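You operate a simulated robot arm through the tools that you are given. There is no shell and no other tool. Be economical: measure what you need, move in short steps, check, and stop when the job is done.

Carry out the task below with a simulated robot arm. There is one attempt and no reset: what you move stays moved.

TASK
Turn the timer knob to 15 min.
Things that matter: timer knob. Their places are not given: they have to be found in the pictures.

It is judged by the outcome, as a careful person would: the job done as asked, and still so three seconds after it is handed in. It fails if anything else is knocked over, pushed out of place, dropped, spilled or broken.

THE ROBOT
A 7-joint arm with a two-finger parallel gripper, fixed in place. Base frame: the origin is at the foot of the arm, x ahead of it, y to its left, z up. Lengths are in mm, angles in rad, forces in N, time in s.
With the tool pointing down near the work surface it reaches from about 280 to 680 mm from the base axis. Its first joint turns from -1.152 to 1.152 rad. Payload 1.57 kg.
Tool frame: the origin (TCP) lies between the finger pads and is the grasp point; the fingertips stand 30 mm ahead of it; z points along the fingers, y is the line along which they close. The gripper opens to 110 mm. The fingers are 24 mm wide and 12 mm thick; the gripper's body (48 by 112 mm) begins 78 mm behind the TCP.
Orientation is told as [roll, pitch, yaw] about the base's x, y, z axes, in that order, counted from this pose: with the fingers straight down and closing along the base's y, the tool's x points along the base's -x, its y along +y and its z along -z.

THE INTERFACE
- The arm moves only by the tool arm_command. Its argument "commands" is one flat list of numbers, 7 for each row, row after row: the turn, a rotation vector about the base's x, y, z in degrees, then the shift along the base's x, y, z in mm, then the gripper command, from -1 (shut) to 1 (fully open), values between in proportion. In form: [ax, ay, az, dx, dy, dz, gripper, ax, ay, az, dx, dy, dz, gripper, ...]. A call has 1 to 12 rows; each row shifts and turns the commanded pose from where the row before left it. A row lasts 0.2 s, in which the tool goes at most 50 mm and 0.15 rad; a call with a longer step from one row to the next is refused whole, and so is a gripper value outside its range. A pose out of reach is approached as far as the arm can. The call stops where the force on the tool passes 40 N (or 10 N more than at its start, if that is more) or the arm is blocked; 0.2 s more then pass. The fingers move at their own pace (about 108 mm/s each) and stop on an object; they squeeze with about 20 N. The grip force told is the motor's: it shows also when the fingers shut on nothing. Time passes only in rows, and 0.2 s behind the last, so rows that do not move let the fingers close. It gives the time, the measured TCP pose, the force on the tool (base axes), the opening and the grip force at its end, in the units of the frame above (readings bear some noise), and new pictures: "pictures" is both (left out), scene, wrist or none.
- Cameras (640 x 400 px; columns grow to the right, rows downward): "scene" is fixed at [146.3, -392.9, 1390.8]; the picture's right is [0.91, -0.41, 0.00], its down [-0.31, -0.70, -0.65] and it looks along [0.26, 0.59, -0.76] (base axes); focal length 340 px, centre (320, 200). "wrist" rides on the gripper at [-36, 0, -80] in the tool frame; the picture's right is [0.00, -1.00, 0.00], its down [0.97, 0.00, -0.24] and it looks along [0.24, 0.00, 0.97] (tool axes); focal length 218 px, centre (320, 200).
- locate(camera, pixels): for up to 12 pixels [column, row] of the newest picture of that camera ("zoom" is the newest enlarged one), the place [x, y, z] in the base frame of the surface seen there, good to about 2 mm, but the place of the scene camera against the robot may be out by one fixed shift of up to 12 mm in any direction. No time passes.
- inspect(camera, box): a new picture of the part [left, top, right, bottom] of that camera's present view, enlarged. No time passes.
- hand_in(): hands the job in; it is judged then, once.

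Work in short steps. Measure before you move; look again where a grasp or a placing could have gone wrong, and mend it. You have 60 turns and 120 pictures in all, the two below and enlarged ones among them. Open the gripper and draw the arm clear of the work before you hand the job in, unless the task says otherwise; then end with one line.

The tools are called after ">>>" by a JSON object that holds its "api" and its "payload". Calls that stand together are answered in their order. arm_command: Moves the arm, as the interface text tells. Its arguments: {"type":"object","properties":{"commands":{"type":"array"},"pictures":{"type":"string","enum":["both","scene","wrist","none"]}},"required":["commands"]} The other tools are called the same way: locate (camera, pixels) gives the place of the surface under pixels of a picture; inspect (camera, box) takes an enlarged picture of a part of a camera's view; hand_in () hands the job in.

At the start:

```text
clock: 0.0
ee_pos: [416.8, -96.8, 909.4]
tool_rot: [0.0, -0.001, 0.0]
contact_force: [0.8, 0.3, 0.0]
finger_gap: 109.8
grip_force: 0.0
```

scene: 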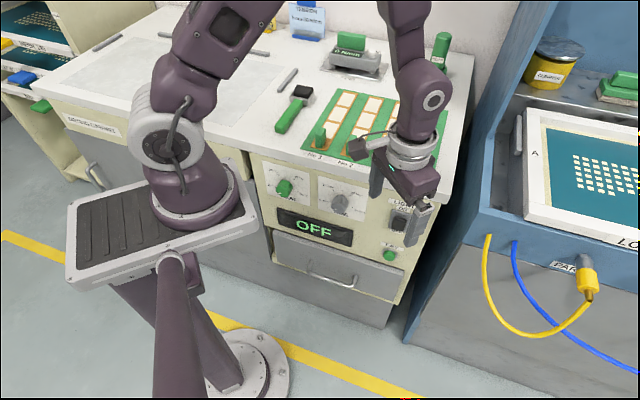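
wrist: 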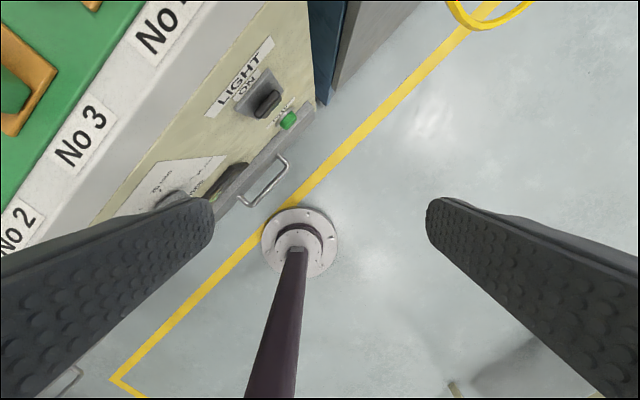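

The front panel has two knobs, a green one near (285,187) and a grey one near (340,203). I enlarge them to read the labels.

>>> {"api": "inspect", "payload": {"camera": "scene", "box": [250, 150, 380, 231]}}

>>> {"api": "inspect", "payload": {"camera": "scene", "box": [310, 170, 374, 210]}}

```text
4.92 times, centred on (315, 190) of scene
```

zoom: 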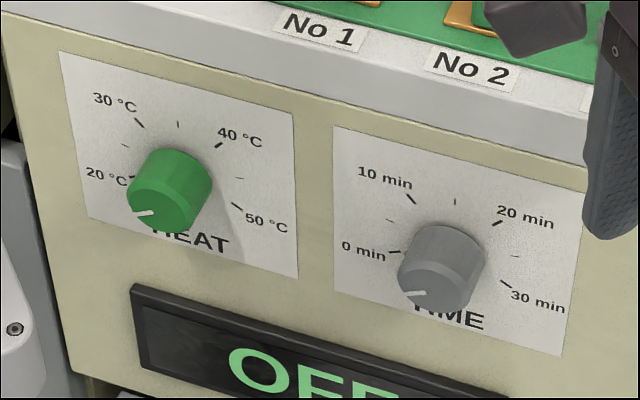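

```text
10.00 times, centred on (342, 190) of scene
```

zoom: 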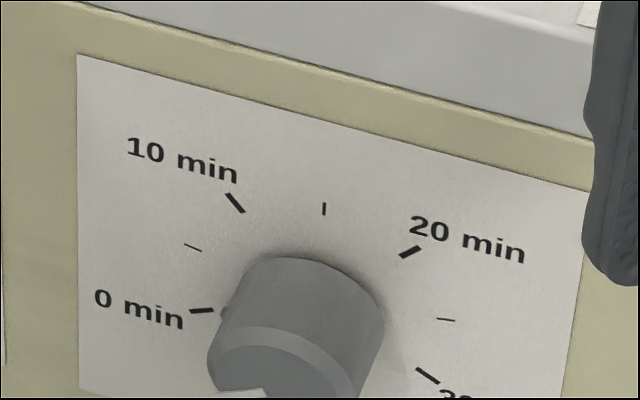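

The timer is the grey knob, and 15 min is the unlabelled tick between 10 and 20. I locate the panel, ticks and knob.

>>> {"api": "locate", "payload": {"camera": "zoom", "pixels": [[85, 65], [580, 200], [90, 380], [202, 311], [194, 247], [236, 203], [324, 209], [410, 252], [446, 320], [428, 376], [300, 270], [285, 350]]}}

>>> {"api": "inspect", "payload": {"camera": "scene", "box": [316, 185, 364, 215]}}

```text
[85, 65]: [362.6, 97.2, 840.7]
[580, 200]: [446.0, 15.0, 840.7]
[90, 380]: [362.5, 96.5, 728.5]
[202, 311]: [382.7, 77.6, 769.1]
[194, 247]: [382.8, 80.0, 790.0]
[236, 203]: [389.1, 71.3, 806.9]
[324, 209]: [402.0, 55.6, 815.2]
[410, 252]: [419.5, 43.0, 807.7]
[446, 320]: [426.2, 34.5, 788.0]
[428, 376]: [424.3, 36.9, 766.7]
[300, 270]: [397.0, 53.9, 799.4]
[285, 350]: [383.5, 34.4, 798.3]
```

```text
13.33 times, centred on (340, 200) of scene
```

zoom: 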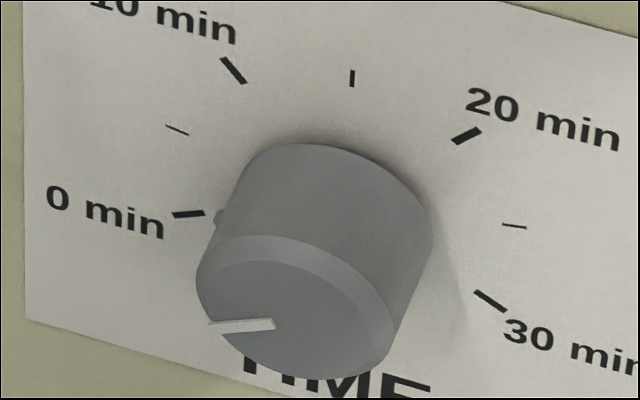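

The dial centre is about (404, 57, 783) on the panel, with ticks 40° apart, so 15 min is straight up. I measure the knob's front face and edges.

>>> {"api": "locate", "payload": {"camera": "zoom", "pixels": [[275, 324], [212, 326], [285, 300], [240, 340], [340, 350], [350, 175], [260, 190], [410, 230], [310, 150], [230, 260], [340, 370], [300, 265]]}}

>>> {"api": "locate", "payload": {"camera": "scene", "pixels": [[328, 237], [389, 255], [332, 280], [404, 222], [340, 160], [430, 185], [414, 222], [160, 215], [255, 220], [300, 215]]}}

```text
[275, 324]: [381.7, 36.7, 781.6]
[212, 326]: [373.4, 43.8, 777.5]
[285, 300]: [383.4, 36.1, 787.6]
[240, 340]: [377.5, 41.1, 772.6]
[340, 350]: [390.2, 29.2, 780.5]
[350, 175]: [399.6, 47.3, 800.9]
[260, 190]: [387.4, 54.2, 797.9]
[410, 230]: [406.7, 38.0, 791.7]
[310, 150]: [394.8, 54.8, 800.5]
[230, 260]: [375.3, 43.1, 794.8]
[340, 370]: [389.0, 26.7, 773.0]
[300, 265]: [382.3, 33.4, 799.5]
```

```text
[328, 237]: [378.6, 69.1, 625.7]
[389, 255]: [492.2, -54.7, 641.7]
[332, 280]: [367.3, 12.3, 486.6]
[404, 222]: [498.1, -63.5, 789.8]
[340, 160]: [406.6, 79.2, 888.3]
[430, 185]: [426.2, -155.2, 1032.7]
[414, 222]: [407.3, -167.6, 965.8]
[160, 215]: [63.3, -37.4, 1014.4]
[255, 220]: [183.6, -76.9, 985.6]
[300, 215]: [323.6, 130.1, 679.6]
```

The knob is about 28 mm deep, with a radius of about 18. I yaw the tool 45° to face the panel and start tilting it, staying about 100 mm clear.

>>> {"api": "arm_command", "payload": {"commands": [0, 0, 7.5, 0, 0, 0, 1, 0, 0, 7.5, 0, 0, 0, 1, 0, 0, 7.5, 0, 0, 0, 1, 0, 0, 7.5, 0, 0, 0, 1, 0, 0, 7.5, 0, 0, 0, 1, 0, 0, 7.5, 0, 0, 0, 1, 5.34, -5.27, 0, 0, 0, 0, 1, 5.34, -5.27, 0, 0, 0, 0, 1, 5.34, -5.27, 0, 0, 0, 0, 1, 5.34, -5.27, 0, 0, 0, 0, 1, 5.34, -5.27, 0, 0, 0, 0, 1, 5.34, -5.27, 0, 0, 0, 0, 1]}}

```text
clock: 2.6
ee_pos: [415.3, -96.7, 909.7]
tool_rot: [0.01, -0.787, 0.778]
contact_force: [-0.2, -0.7, 0.3]
finger_gap: 110.1
grip_force: 0.0
out of reach, approached as far as the arm can: row 11
```

scene: 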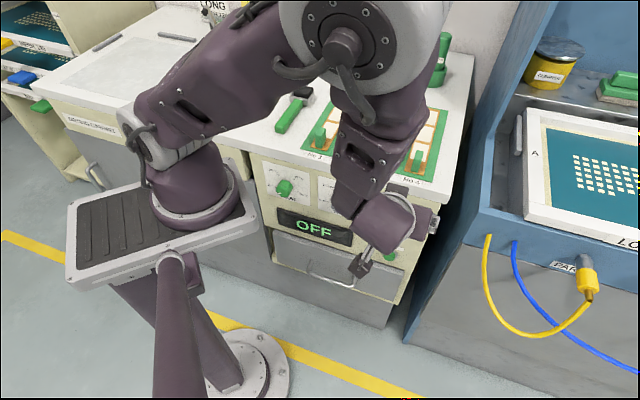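
wrist: 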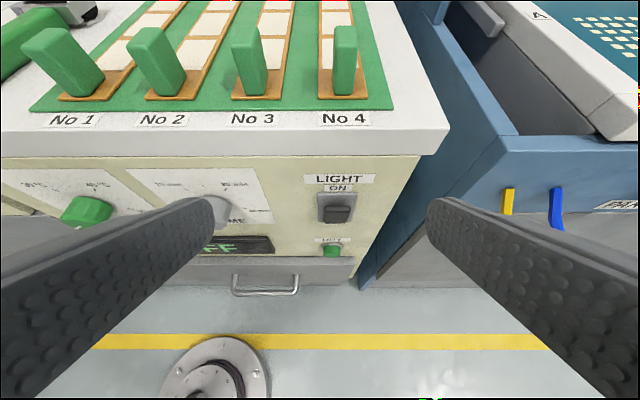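

The 45° tilt was reached. I slide left along the panel to line up with the knob.

>>> {"api": "arm_command", "payload": {"commands": [0, 0, 0, -20.5, 20, -5, 0.3, 0, 0, 0, -20.5, 20, -5, 0.3, 0, 0, 0, -20.5, 20, -5, 0.3, 0, 0, 0, -20.5, 20, -5, 0.3]}}

```text
clock: 3.6
ee_pos: [410.6, -86.5, 906.8]
tool_rot: [0.008, -0.787, 0.786]
contact_force: [0.0, -0.1, -0.1]
finger_gap: 71.3
grip_force: 0.0
out of reach, approached as far as the arm can: row 1, 2, 3, 4
```

scene: 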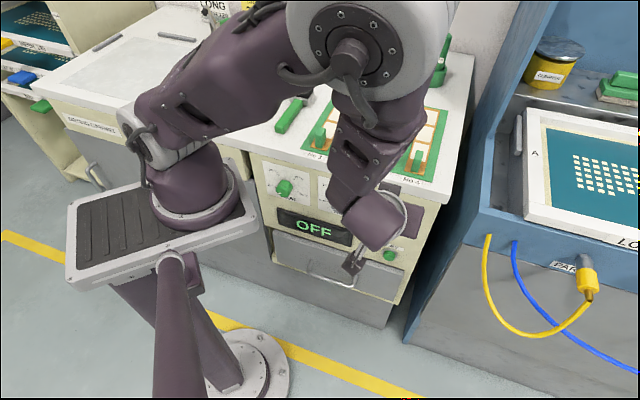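
wrist: 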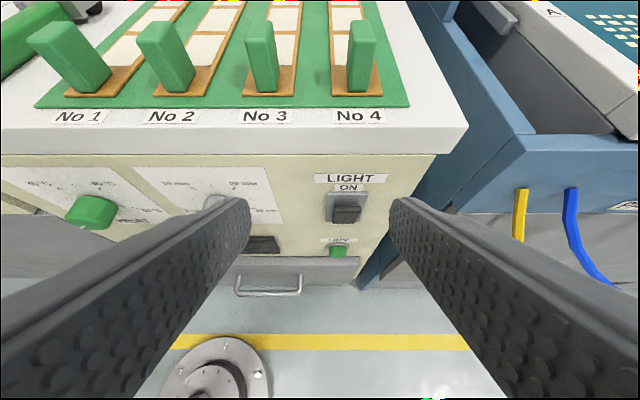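

The arm is at its inner reach limit at this tilt. I back the tilt off 15° and see where it settles.

>>> {"api": "arm_command", "payload": {"commands": [-5.34, 5.27, 0, 0, 0, 0, 0.3, -5.34, 5.27, 0, 0, 0, 0, 0.3, 0, 0, 0, 0, 0, 0, 0.3], "pictures": "none"}}

```text
clock: 4.4
ee_pos: [409.7, -87.2, 905.5]
tool_rot: [0.004, -0.521, 0.784]
contact_force: [-1.2, 0.4, -0.3]
finger_gap: 71.3
grip_force: 0.1
```

The command clamps to what is reachable. At 30° tilt I move to a standoff above and in front of the knob.

>>> {"api": "arm_command", "payload": {"commands": [0, 0, 0, -15, 23, 0, 0.3, 0, 0, 0, -15, 23, 0, 0.3, 0, 0, 0, -14, 22, 0, 0.3, 0, 0, 0, -14, 23, 0, 0.3, 0, 0, 0, 0, 0, 0, 0.3]}}

```text
clock: 5.6
ee_pos: [373.3, -1.2, 906.0]
tool_rot: [0.007, -0.522, 0.784]
contact_force: [0.0, -0.2, -0.2]
finger_gap: 71.8
grip_force: 0.1
out of reach, approached as far as the arm can: row 3, 4
```

scene: 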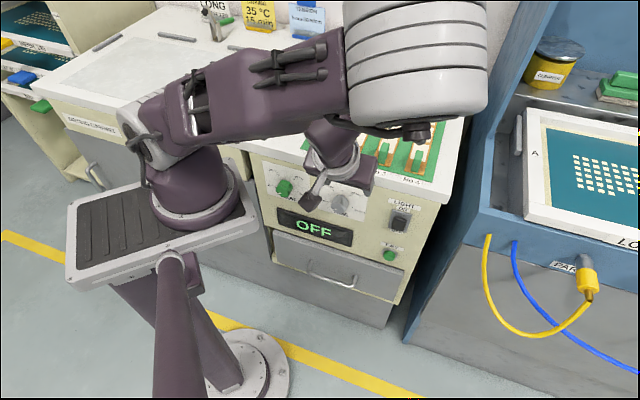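
wrist: 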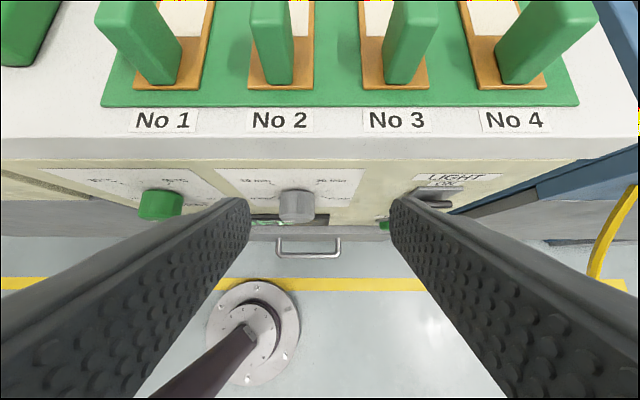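

The knob shows between the fingers at (297,206). I measure it with the wrist camera to remove the scene camera's offset.

>>> {"api": "inspect", "payload": {"camera": "wrist", "box": [200, 150, 392, 270]}}

>>> {"api": "locate", "payload": {"camera": "wrist", "pixels": [[283, 205], [313, 205], [297, 192], [297, 218], [218, 170], [362, 170], [290, 178], [300, 150], [297, 160], [160, 203], [297, 206]]}}

```text
3.33 times, centred on (296, 210) of wrist
```

zoom: 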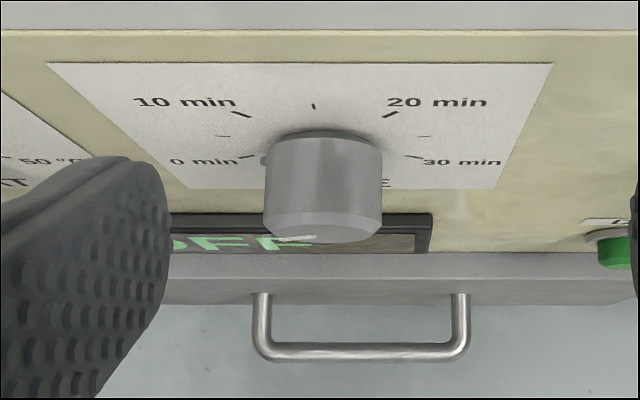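

```text
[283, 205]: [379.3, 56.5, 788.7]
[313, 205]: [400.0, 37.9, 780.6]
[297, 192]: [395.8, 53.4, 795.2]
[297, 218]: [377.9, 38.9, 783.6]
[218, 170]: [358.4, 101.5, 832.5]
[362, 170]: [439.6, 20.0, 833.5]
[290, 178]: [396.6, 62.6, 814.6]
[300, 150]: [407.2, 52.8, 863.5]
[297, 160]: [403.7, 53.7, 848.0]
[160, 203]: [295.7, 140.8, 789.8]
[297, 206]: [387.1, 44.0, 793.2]
```

>>> {"api": "locate", "payload": {"camera": "zoom", "pixels": [[240, 114], [388, 115], [313, 105], [224, 136], [424, 136], [247, 157], [413, 157], [50, 65], [550, 65], [320, 170], [275, 200], [375, 200]]}}

```text
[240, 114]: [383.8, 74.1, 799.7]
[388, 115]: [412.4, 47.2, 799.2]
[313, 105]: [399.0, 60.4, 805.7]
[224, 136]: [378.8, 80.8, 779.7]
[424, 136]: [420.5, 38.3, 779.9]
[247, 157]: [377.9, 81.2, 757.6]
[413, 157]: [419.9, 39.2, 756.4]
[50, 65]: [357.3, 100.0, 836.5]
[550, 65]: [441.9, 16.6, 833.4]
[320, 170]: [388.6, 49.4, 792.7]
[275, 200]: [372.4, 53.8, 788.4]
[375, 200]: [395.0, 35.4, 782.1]
```

In robot-frame terms the knob axis is at (399, 60.2, 774) on the panel, with radius ≈18 and depth ≈30. I centre on it while coming down partway.

>>> {"api": "arm_command", "payload": {"commands": [0, 0, 0, 0, 0, -20, 0.3, 0, 0, 0, -5, 7, -10, 0.3, 0, 0, 0, -5, 7, -10, 0.3, 0, 0, 0, -4, 7, -10, 0.3, 0, 0, 0, 0, 0, 0, 0.3], "pictures": "wrist"}}

```text
clock: 6.8
ee_pos: [371.9, 13.6, 855.8]
tool_rot: [0.005, -0.523, 0.786]
contact_force: [-0.1, -0.1, -0.2]
finger_gap: 71.6
grip_force: 0.0
out of reach, approached as far as the arm can: row 2, 3, 4
```

wrist: 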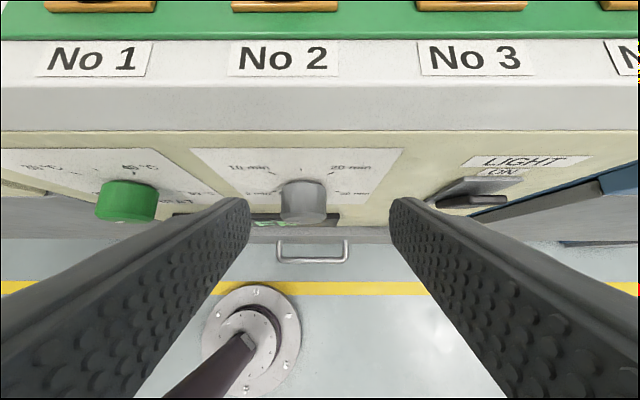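

>>> {"api": "arm_command", "payload": {"commands": [0, 0, 0, 0, 10, -16, 0.3, 0, 0, 0, 2, 8, -16, 0.3, 0, 0, 0, 2, 4, -12, 0.3, 0, 0, 0, 0, 0, 0, 0.3], "pictures": "both"}}

```text
clock: 7.8
ee_pos: [377.2, 34.2, 812.7]
tool_rot: [0.003, -0.524, 0.784]
contact_force: [0.2, -0.2, 0.0]
finger_gap: 71.3
grip_force: 0.1
```

scene: 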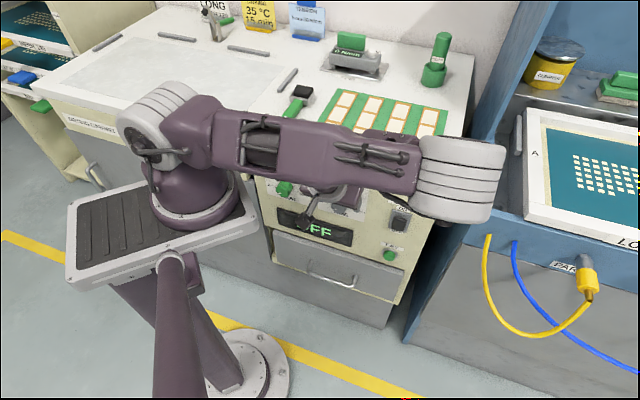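
wrist: 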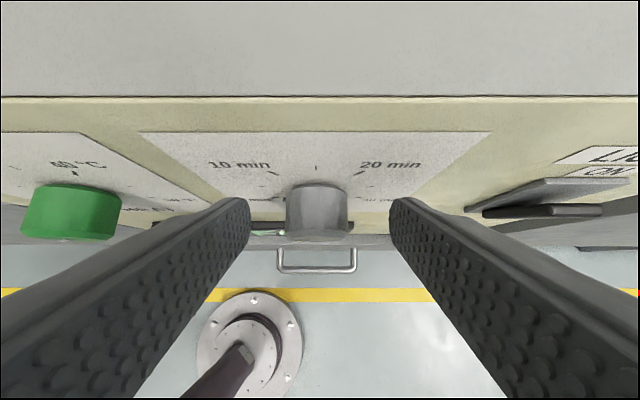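

Aligned. Since the elbow has swung to the right, I check how high it is before going on.

>>> {"api": "locate", "payload": {"camera": "scene", "pixels": [[460, 150], [455, 210], [490, 180], [380, 150], [300, 130], [355, 185], [480, 235]]}}

>>> {"api": "inspect", "payload": {"camera": "scene", "box": [250, 100, 530, 275]}}

```text
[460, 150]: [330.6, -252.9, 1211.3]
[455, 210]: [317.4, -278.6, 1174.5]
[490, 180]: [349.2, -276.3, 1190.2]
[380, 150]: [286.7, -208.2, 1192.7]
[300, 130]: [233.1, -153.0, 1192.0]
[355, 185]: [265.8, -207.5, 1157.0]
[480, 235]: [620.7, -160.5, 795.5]
```

```text
2.29 times, centred on (390, 188) of scene
```

zoom: 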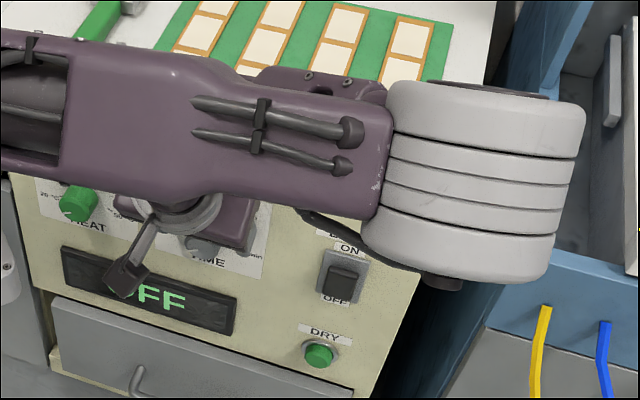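

The elbow is high (z≈1190), so it is clear. I lower the last 20 mm and close on the knob.

>>> {"api": "arm_command", "payload": {"commands": [0, 0, 0, 0, 3.5, -11, 0.3, 0, 0, 0, 0.5, 2.5, -10, 0.3, 0, 0, 0, 0, 0, 0, 0.3, 0, 0, 0, 0, 0, 0, -0.2, 0, 0, 0, 0, 0, 0, -0.2], "pictures": "wrist"}}

```text
clock: 9.0
ee_pos: [375.4, 40.6, 791.5]
tool_rot: [0.003, -0.524, 0.786]
contact_force: [-0.3, 0.1, -0.1]
finger_gap: 44.0
grip_force: 0.0
```

wrist: 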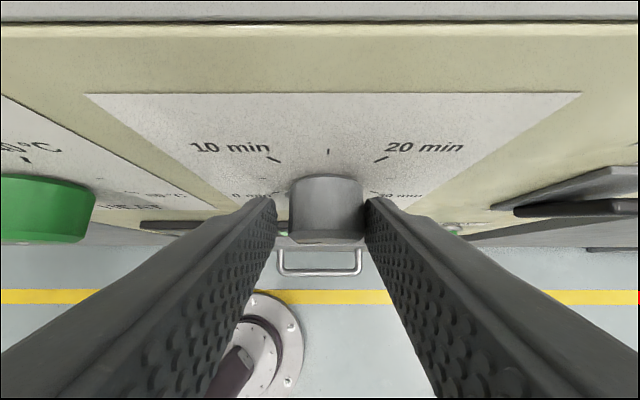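

The knob sits about 3 mm right of the finger centre, so I shift right and then close.

>>> {"api": "arm_command", "payload": {"commands": [0, 0, 0, 2, -2, 0, -0.2, 0, 0, 0, 0, 0, 0, -0.2, 0, 0, 0, 0, 0, 0, -1, 0, 0, 0, 0, 0, 0, -1], "pictures": "wrist"}}

```text
clock: 10.0
ee_pos: [377.6, 38.4, 790.7]
tool_rot: [0.004, -0.526, 0.782]
contact_force: [4.1, -2.2, 0.4]
finger_gap: 35.7
grip_force: 42.4
```

wrist: 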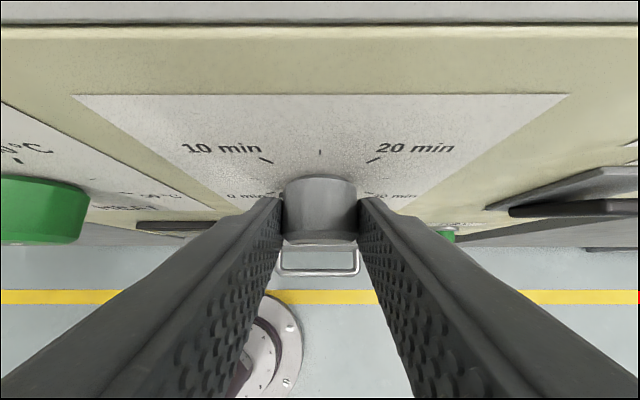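

Gripped at 35.7 mm. I turn the hand clockwise about the knob axis, 24° to begin with.

>>> {"api": "arm_command", "payload": {"commands": [5.616, 5.696, 0, 1.7, -1.68, -0.17, -1, 5.616, 5.696, 0, 1.67, -1.65, -0.5, -1, 5.616, 5.696, 0, 1.6, -1.58, -0.82, -1], "pictures": "both"}}

```text
clock: 10.8
ee_pos: [382.0, 35.1, 790.0]
tool_rot: [0.481, -0.471, 0.554]
contact_force: [-9.6, -16.3, 8.0]
finger_gap: 35.9
grip_force: 42.5
```

scene: 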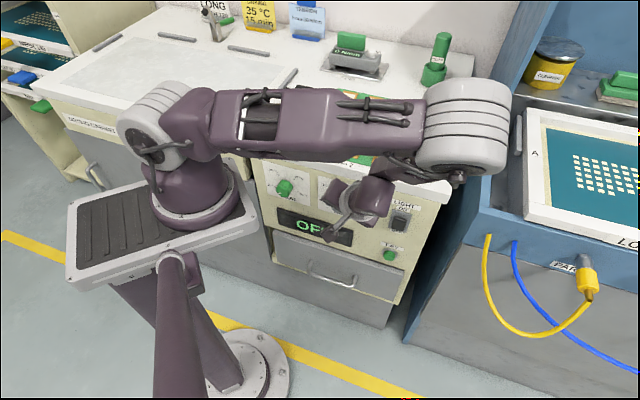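
wrist: 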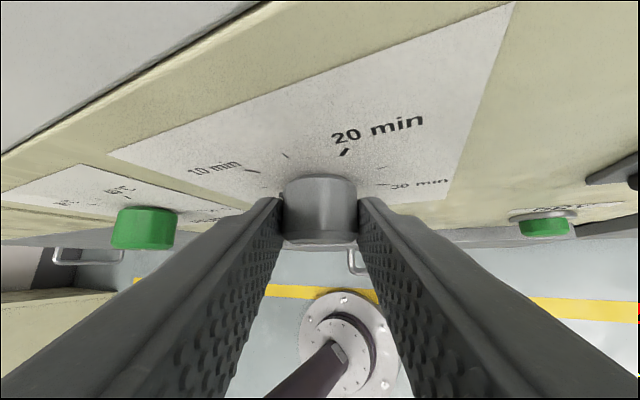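

Rotating well. There is about 18 N pushing outward, so I ease out slightly and turn another 24°.

>>> {"api": "arm_command", "payload": {"commands": [5.616, 5.696, 0, 1.0, -2.0, -1.12, -1, 5.616, 5.696, 0, 1.13, -1.6, -1.4, -1, 5.616, 5.696, 0, 1.0, -1.4, -1.66, -1], "pictures": "both"}}

```text
clock: 11.6
ee_pos: [386.0, 29.2, 785.0]
tool_rot: [0.912, -0.333, 0.383]
contact_force: [-0.4, -3.0, 3.4]
finger_gap: 35.6
grip_force: 42.4
```

scene: 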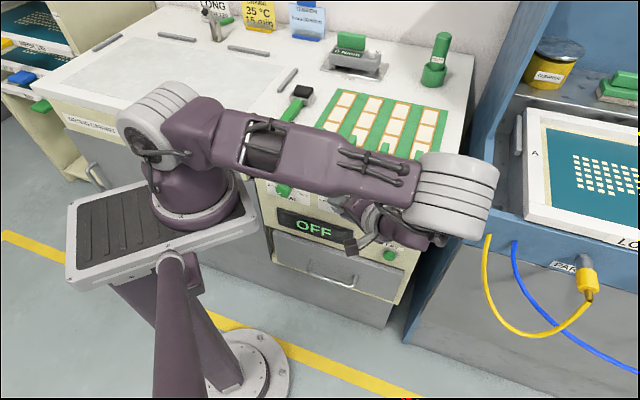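
wrist: 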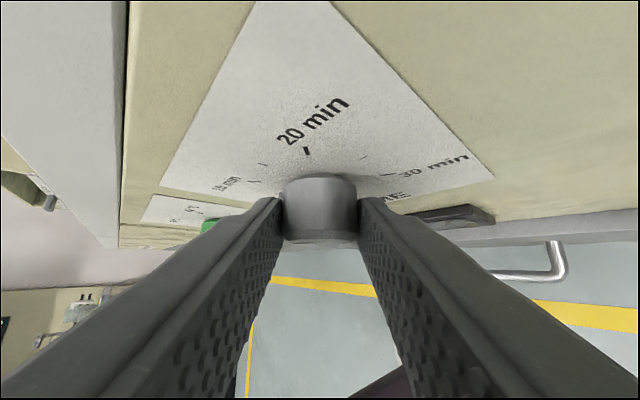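

Forces are low and the grip is good. Another 24°.

>>> {"api": "arm_command", "payload": {"commands": [5.616, 5.696, 0, 1.0, -1.05, -1.87, -1, 5.616, 5.696, 0, 0.8, -0.85, -2.06, -1, 5.616, 5.696, 0, 0.6, -0.65, -2.2, -1], "pictures": "both"}}

```text
clock: 12.4
ee_pos: [388.9, 28.7, 780.9]
tool_rot: [1.302, -0.148, 0.288]
contact_force: [-0.2, 2.0, 10.4]
finger_gap: 35.6
grip_force: 42.7
```

scene: 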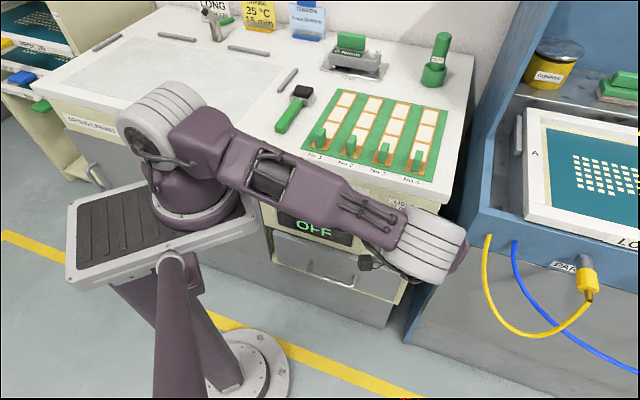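
wrist: 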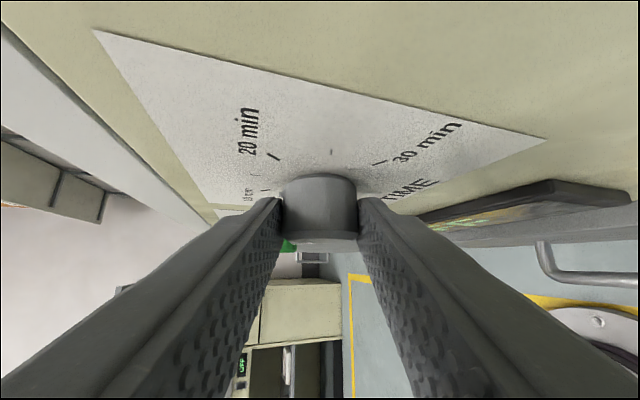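

72° done. I check the elbow's height and the wrist's clearance to the cabinet before continuing.

>>> {"api": "locate", "payload": {"camera": "scene", "pixels": [[432, 240], [460, 255], [430, 275], [375, 262], [300, 200], [400, 210], [475, 240]]}}

>>> {"api": "inspect", "payload": {"camera": "scene", "box": [300, 170, 492, 290]}}

```text
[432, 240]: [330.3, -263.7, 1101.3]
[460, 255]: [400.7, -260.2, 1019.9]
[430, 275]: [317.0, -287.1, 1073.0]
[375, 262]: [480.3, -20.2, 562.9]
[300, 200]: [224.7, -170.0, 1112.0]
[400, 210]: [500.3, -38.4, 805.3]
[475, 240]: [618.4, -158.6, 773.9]
```

```text
3.33 times, centred on (396, 230) of scene
```

zoom: 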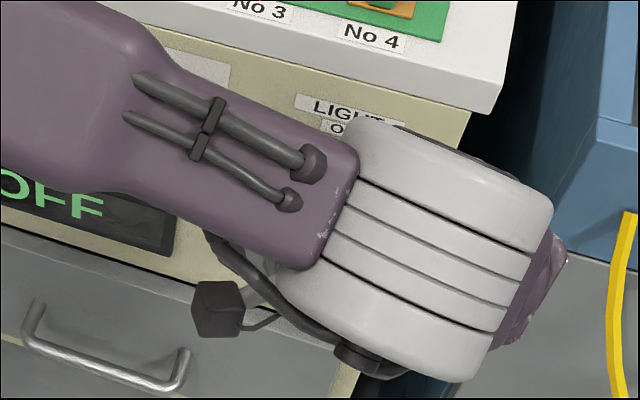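

The arm is clear. Rather than go low, I'll ratchet: open, swing back 48° and look at the pointer.

>>> {"api": "arm_command", "payload": {"commands": [0, 0, 0, 0, 0, 0, 0, 0, 0, 0, 0, 0, -1, 0, -5.616, -5.696, 0, -0.6, 0.65, 2.2, 0, -5.616, -5.696, 0, -0.8, 0.85, 2.06, 0, -5.616, -5.696, 0, -1.0, 1.05, 1.87, 0, -5.616, -5.696, 0, -1.22, 1.2, 1.66, 0, -5.616, -5.696, 0, -1.37, 1.35, 1.4, 0, -5.616, -5.696, 0, -1.5, 1.47, 1.12, 0, 0, 0, 0, 0, 0, 0, 0], "pictures": "both"}}

>>> {"api": "inspect", "payload": {"camera": "wrist", "box": [240, 140, 400, 240]}}

>>> {"api": "inspect", "payload": {"camera": "scene", "box": [306, 180, 370, 220]}}

```text
clock: 14.4
ee_pos: [382.9, 33.3, 789.3]
tool_rot: [0.477, -0.47, 0.557]
contact_force: [-0.5, -0.6, 0.8]
finger_gap: 54.8
grip_force: 0.0
```

scene: 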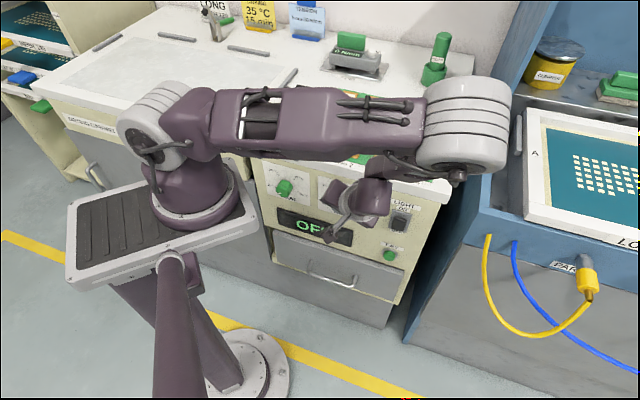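
wrist: 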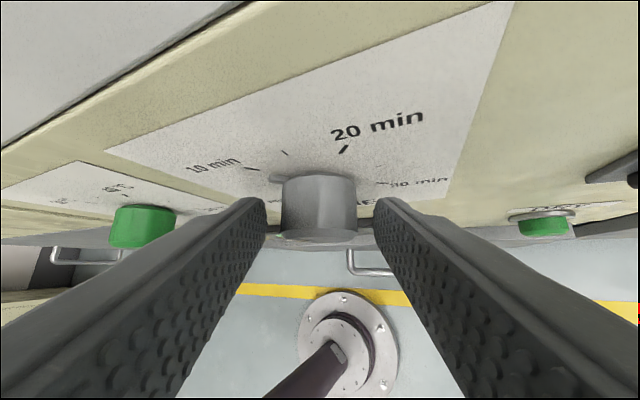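

```text
4.00 times, centred on (320, 190) of wrist
```

zoom: 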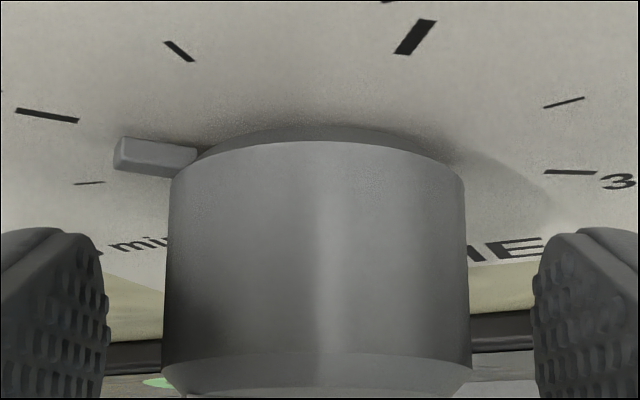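

```text
10.00 times, centred on (338, 200) of scene
```

zoom: 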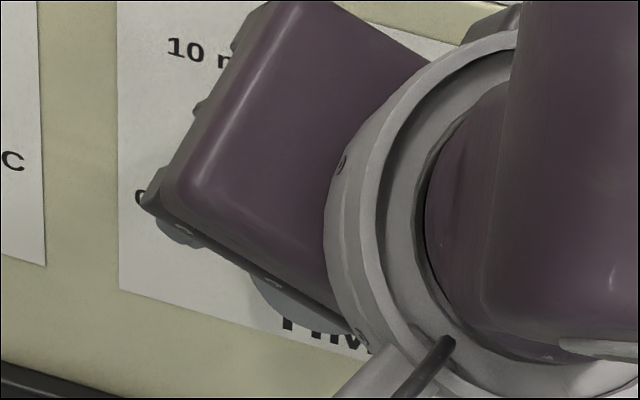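

A pointer nub at the knob's base now sits between the 5 and 10 ticks. I measure its angle.

>>> {"api": "locate", "payload": {"camera": "wrist", "pixels": [[271, 177.5], [276, 176.5], [286, 178], [252, 169], [262, 185.7], [285, 152.5], [344, 149], [330, 172]]}}

```text
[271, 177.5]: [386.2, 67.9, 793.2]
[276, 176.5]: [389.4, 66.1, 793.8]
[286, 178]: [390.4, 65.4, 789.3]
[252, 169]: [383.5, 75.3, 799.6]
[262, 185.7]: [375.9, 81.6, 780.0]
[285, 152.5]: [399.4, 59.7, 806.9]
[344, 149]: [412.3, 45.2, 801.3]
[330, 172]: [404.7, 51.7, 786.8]
```

The nub is at about -43° to -48° from vertical, as expected from a 72° turn out of 120°. I grip again and turn 44°.

>>> {"api": "arm_command", "payload": {"commands": [0, 0, 0, 0, 0, 0, -1, 0, 0, 0, 0, 0, 0, -1, 5.616, 5.696, 0, 1.45, -1.5, -1.12, -1, 5.616, 5.696, 0, 1.35, -1.37, -1.4, -1, 5.616, 5.696, 0, 1.2, -1.22, -1.66, -1, 5.616, 5.696, 0, 1.0, -1.05, -1.87, -1, 5.616, 5.696, 0, 0.8, -0.85, -2.06, -1, 2.808, 2.848, 0, 0.3, -0.3, -1.1, -1, 0, 0, 0, 0, 0, 0, -1, 0, 0, 0, 0, 0, 0, 0], "pictures": "wrist"}}

>>> {"api": "inspect", "payload": {"camera": "wrist", "box": [240, 130, 400, 230]}}

```text
clock: 16.6
ee_pos: [389.8, 26.1, 777.5]
tool_rot: [1.231, -0.182, 0.3]
contact_force: [-0.3, -0.7, -0.1]
finger_gap: 55.1
grip_force: 0.0
```

wrist: 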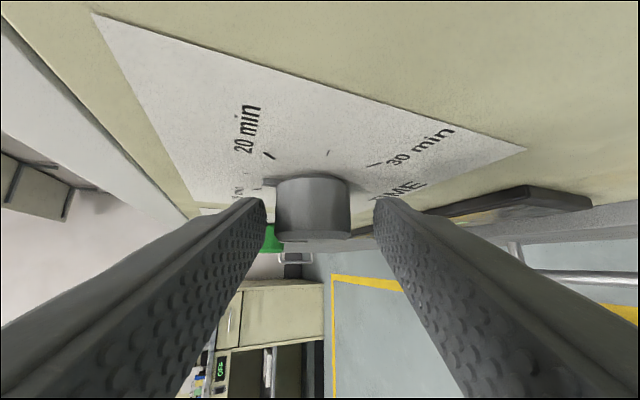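

```text
4.00 times, centred on (320, 180) of wrist
```

zoom: 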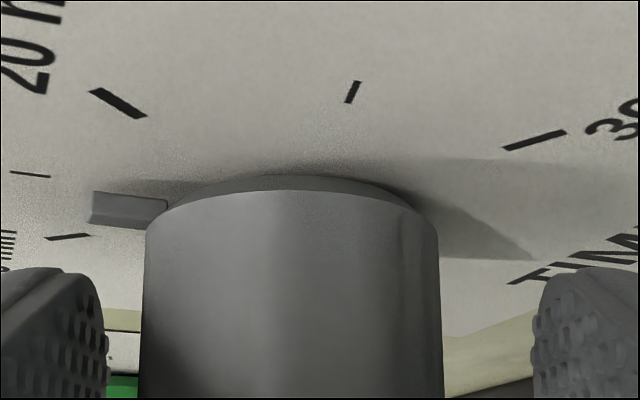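

I swing the open hand back upright to see the nub from directly above, without parallax.

>>> {"api": "arm_command", "payload": {"commands": [-2.808, -2.848, 0, -0.5, 0.1, 2.1, 0, -5.616, -5.696, 0, -0.8, 0.85, 2.5, 0, -5.616, -5.696, 0, -1.0, 1.05, 2.2, 0, -5.616, -5.696, 0, -1.22, 1.2, 1.9, 0, -5.616, -5.696, 0, -1.37, 1.35, 1.7, 0, -5.616, -5.696, 0, -1.5, 1.47, 1.3, 0, -5.616, -5.696, 0, -1.6, 1.58, 0.8, 0, -5.616, -5.696, 0, -1.67, 1.65, 0.5, 0, -5.616, -5.696, 0, -1.7, 1.68, 0.17, 0, 0, 0, 0, 0, 0, 0, 0], "pictures": "wrist"}}

>>> {"api": "inspect", "payload": {"camera": "wrist", "box": [240, 130, 400, 230]}}

```text
clock: 18.8
ee_pos: [376.8, 37.3, 792.8]
tool_rot: [0.002, -0.523, 0.786]
contact_force: [-0.3, 0.0, 0.7]
finger_gap: 55.1
grip_force: 0.0
```

wrist: 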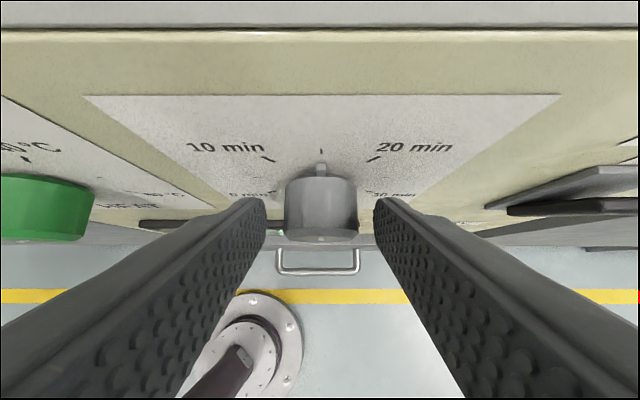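

```text
4.00 times, centred on (320, 180) of wrist
```

zoom: 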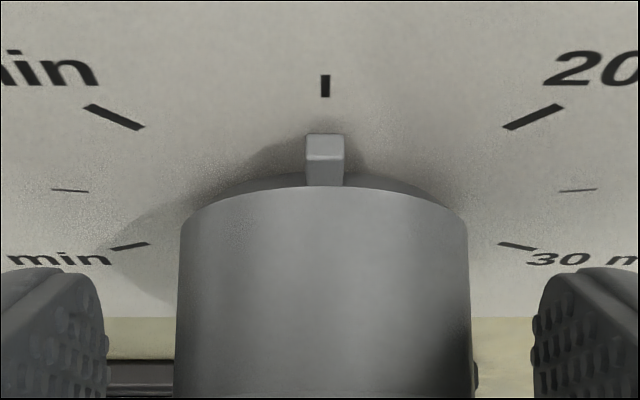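

The nub points straight at the 15 min tick, both at zoom column 325. I retract outward and up, then verify.

>>> {"api": "arm_command", "payload": {"commands": [0, 0, 0, -1, -6, 12, 0.3, 0, 0, 0, 0, -8, 20, 0.3, 0, 0, 0, 0, -10, 25, 0.3, 0, 0, 0, 5, -15, 25, 0.3, 0, 0, 0, 20, -30, 25, 0.3, 0, 0, 0, 20, -30, 10, 0.3, 0, 0, 0, 20, -30, 0, 0.3, 0, 0, 0, 20, -20, 0, 0.3, 0, 0, 0, 0, 0, 0, 0.3], "pictures": "scene"}}

>>> {"api": "inspect", "payload": {"camera": "scene", "box": [250, 150, 410, 250]}}

```text
clock: 20.8
ee_pos: [461.8, -111.8, 909.7]
tool_rot: [0.004, -0.523, 0.782]
contact_force: [-0.6, -0.2, 0.4]
finger_gap: 71.7
grip_force: 0.1
```

scene: 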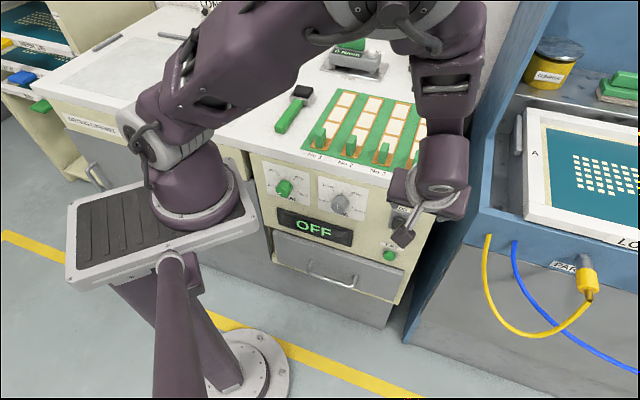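

```text
4.00 times, centred on (330, 200) of scene
```

zoom: 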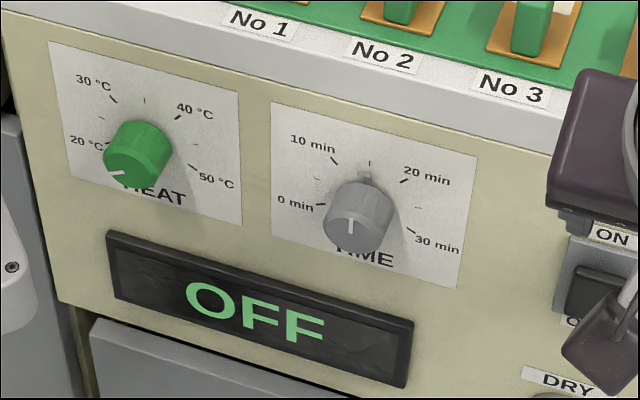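

The timer's white line and nub both point straight up at the 15 min tick. Nothing else has moved and the arm is clear, so I hand in.

>>> {"api": "hand_in", "payload": {}}

```text
The job is handed in.
```

The timer knob is set to 15 min; the gripper is open, the arm is drawn clear, and the job is handed in.
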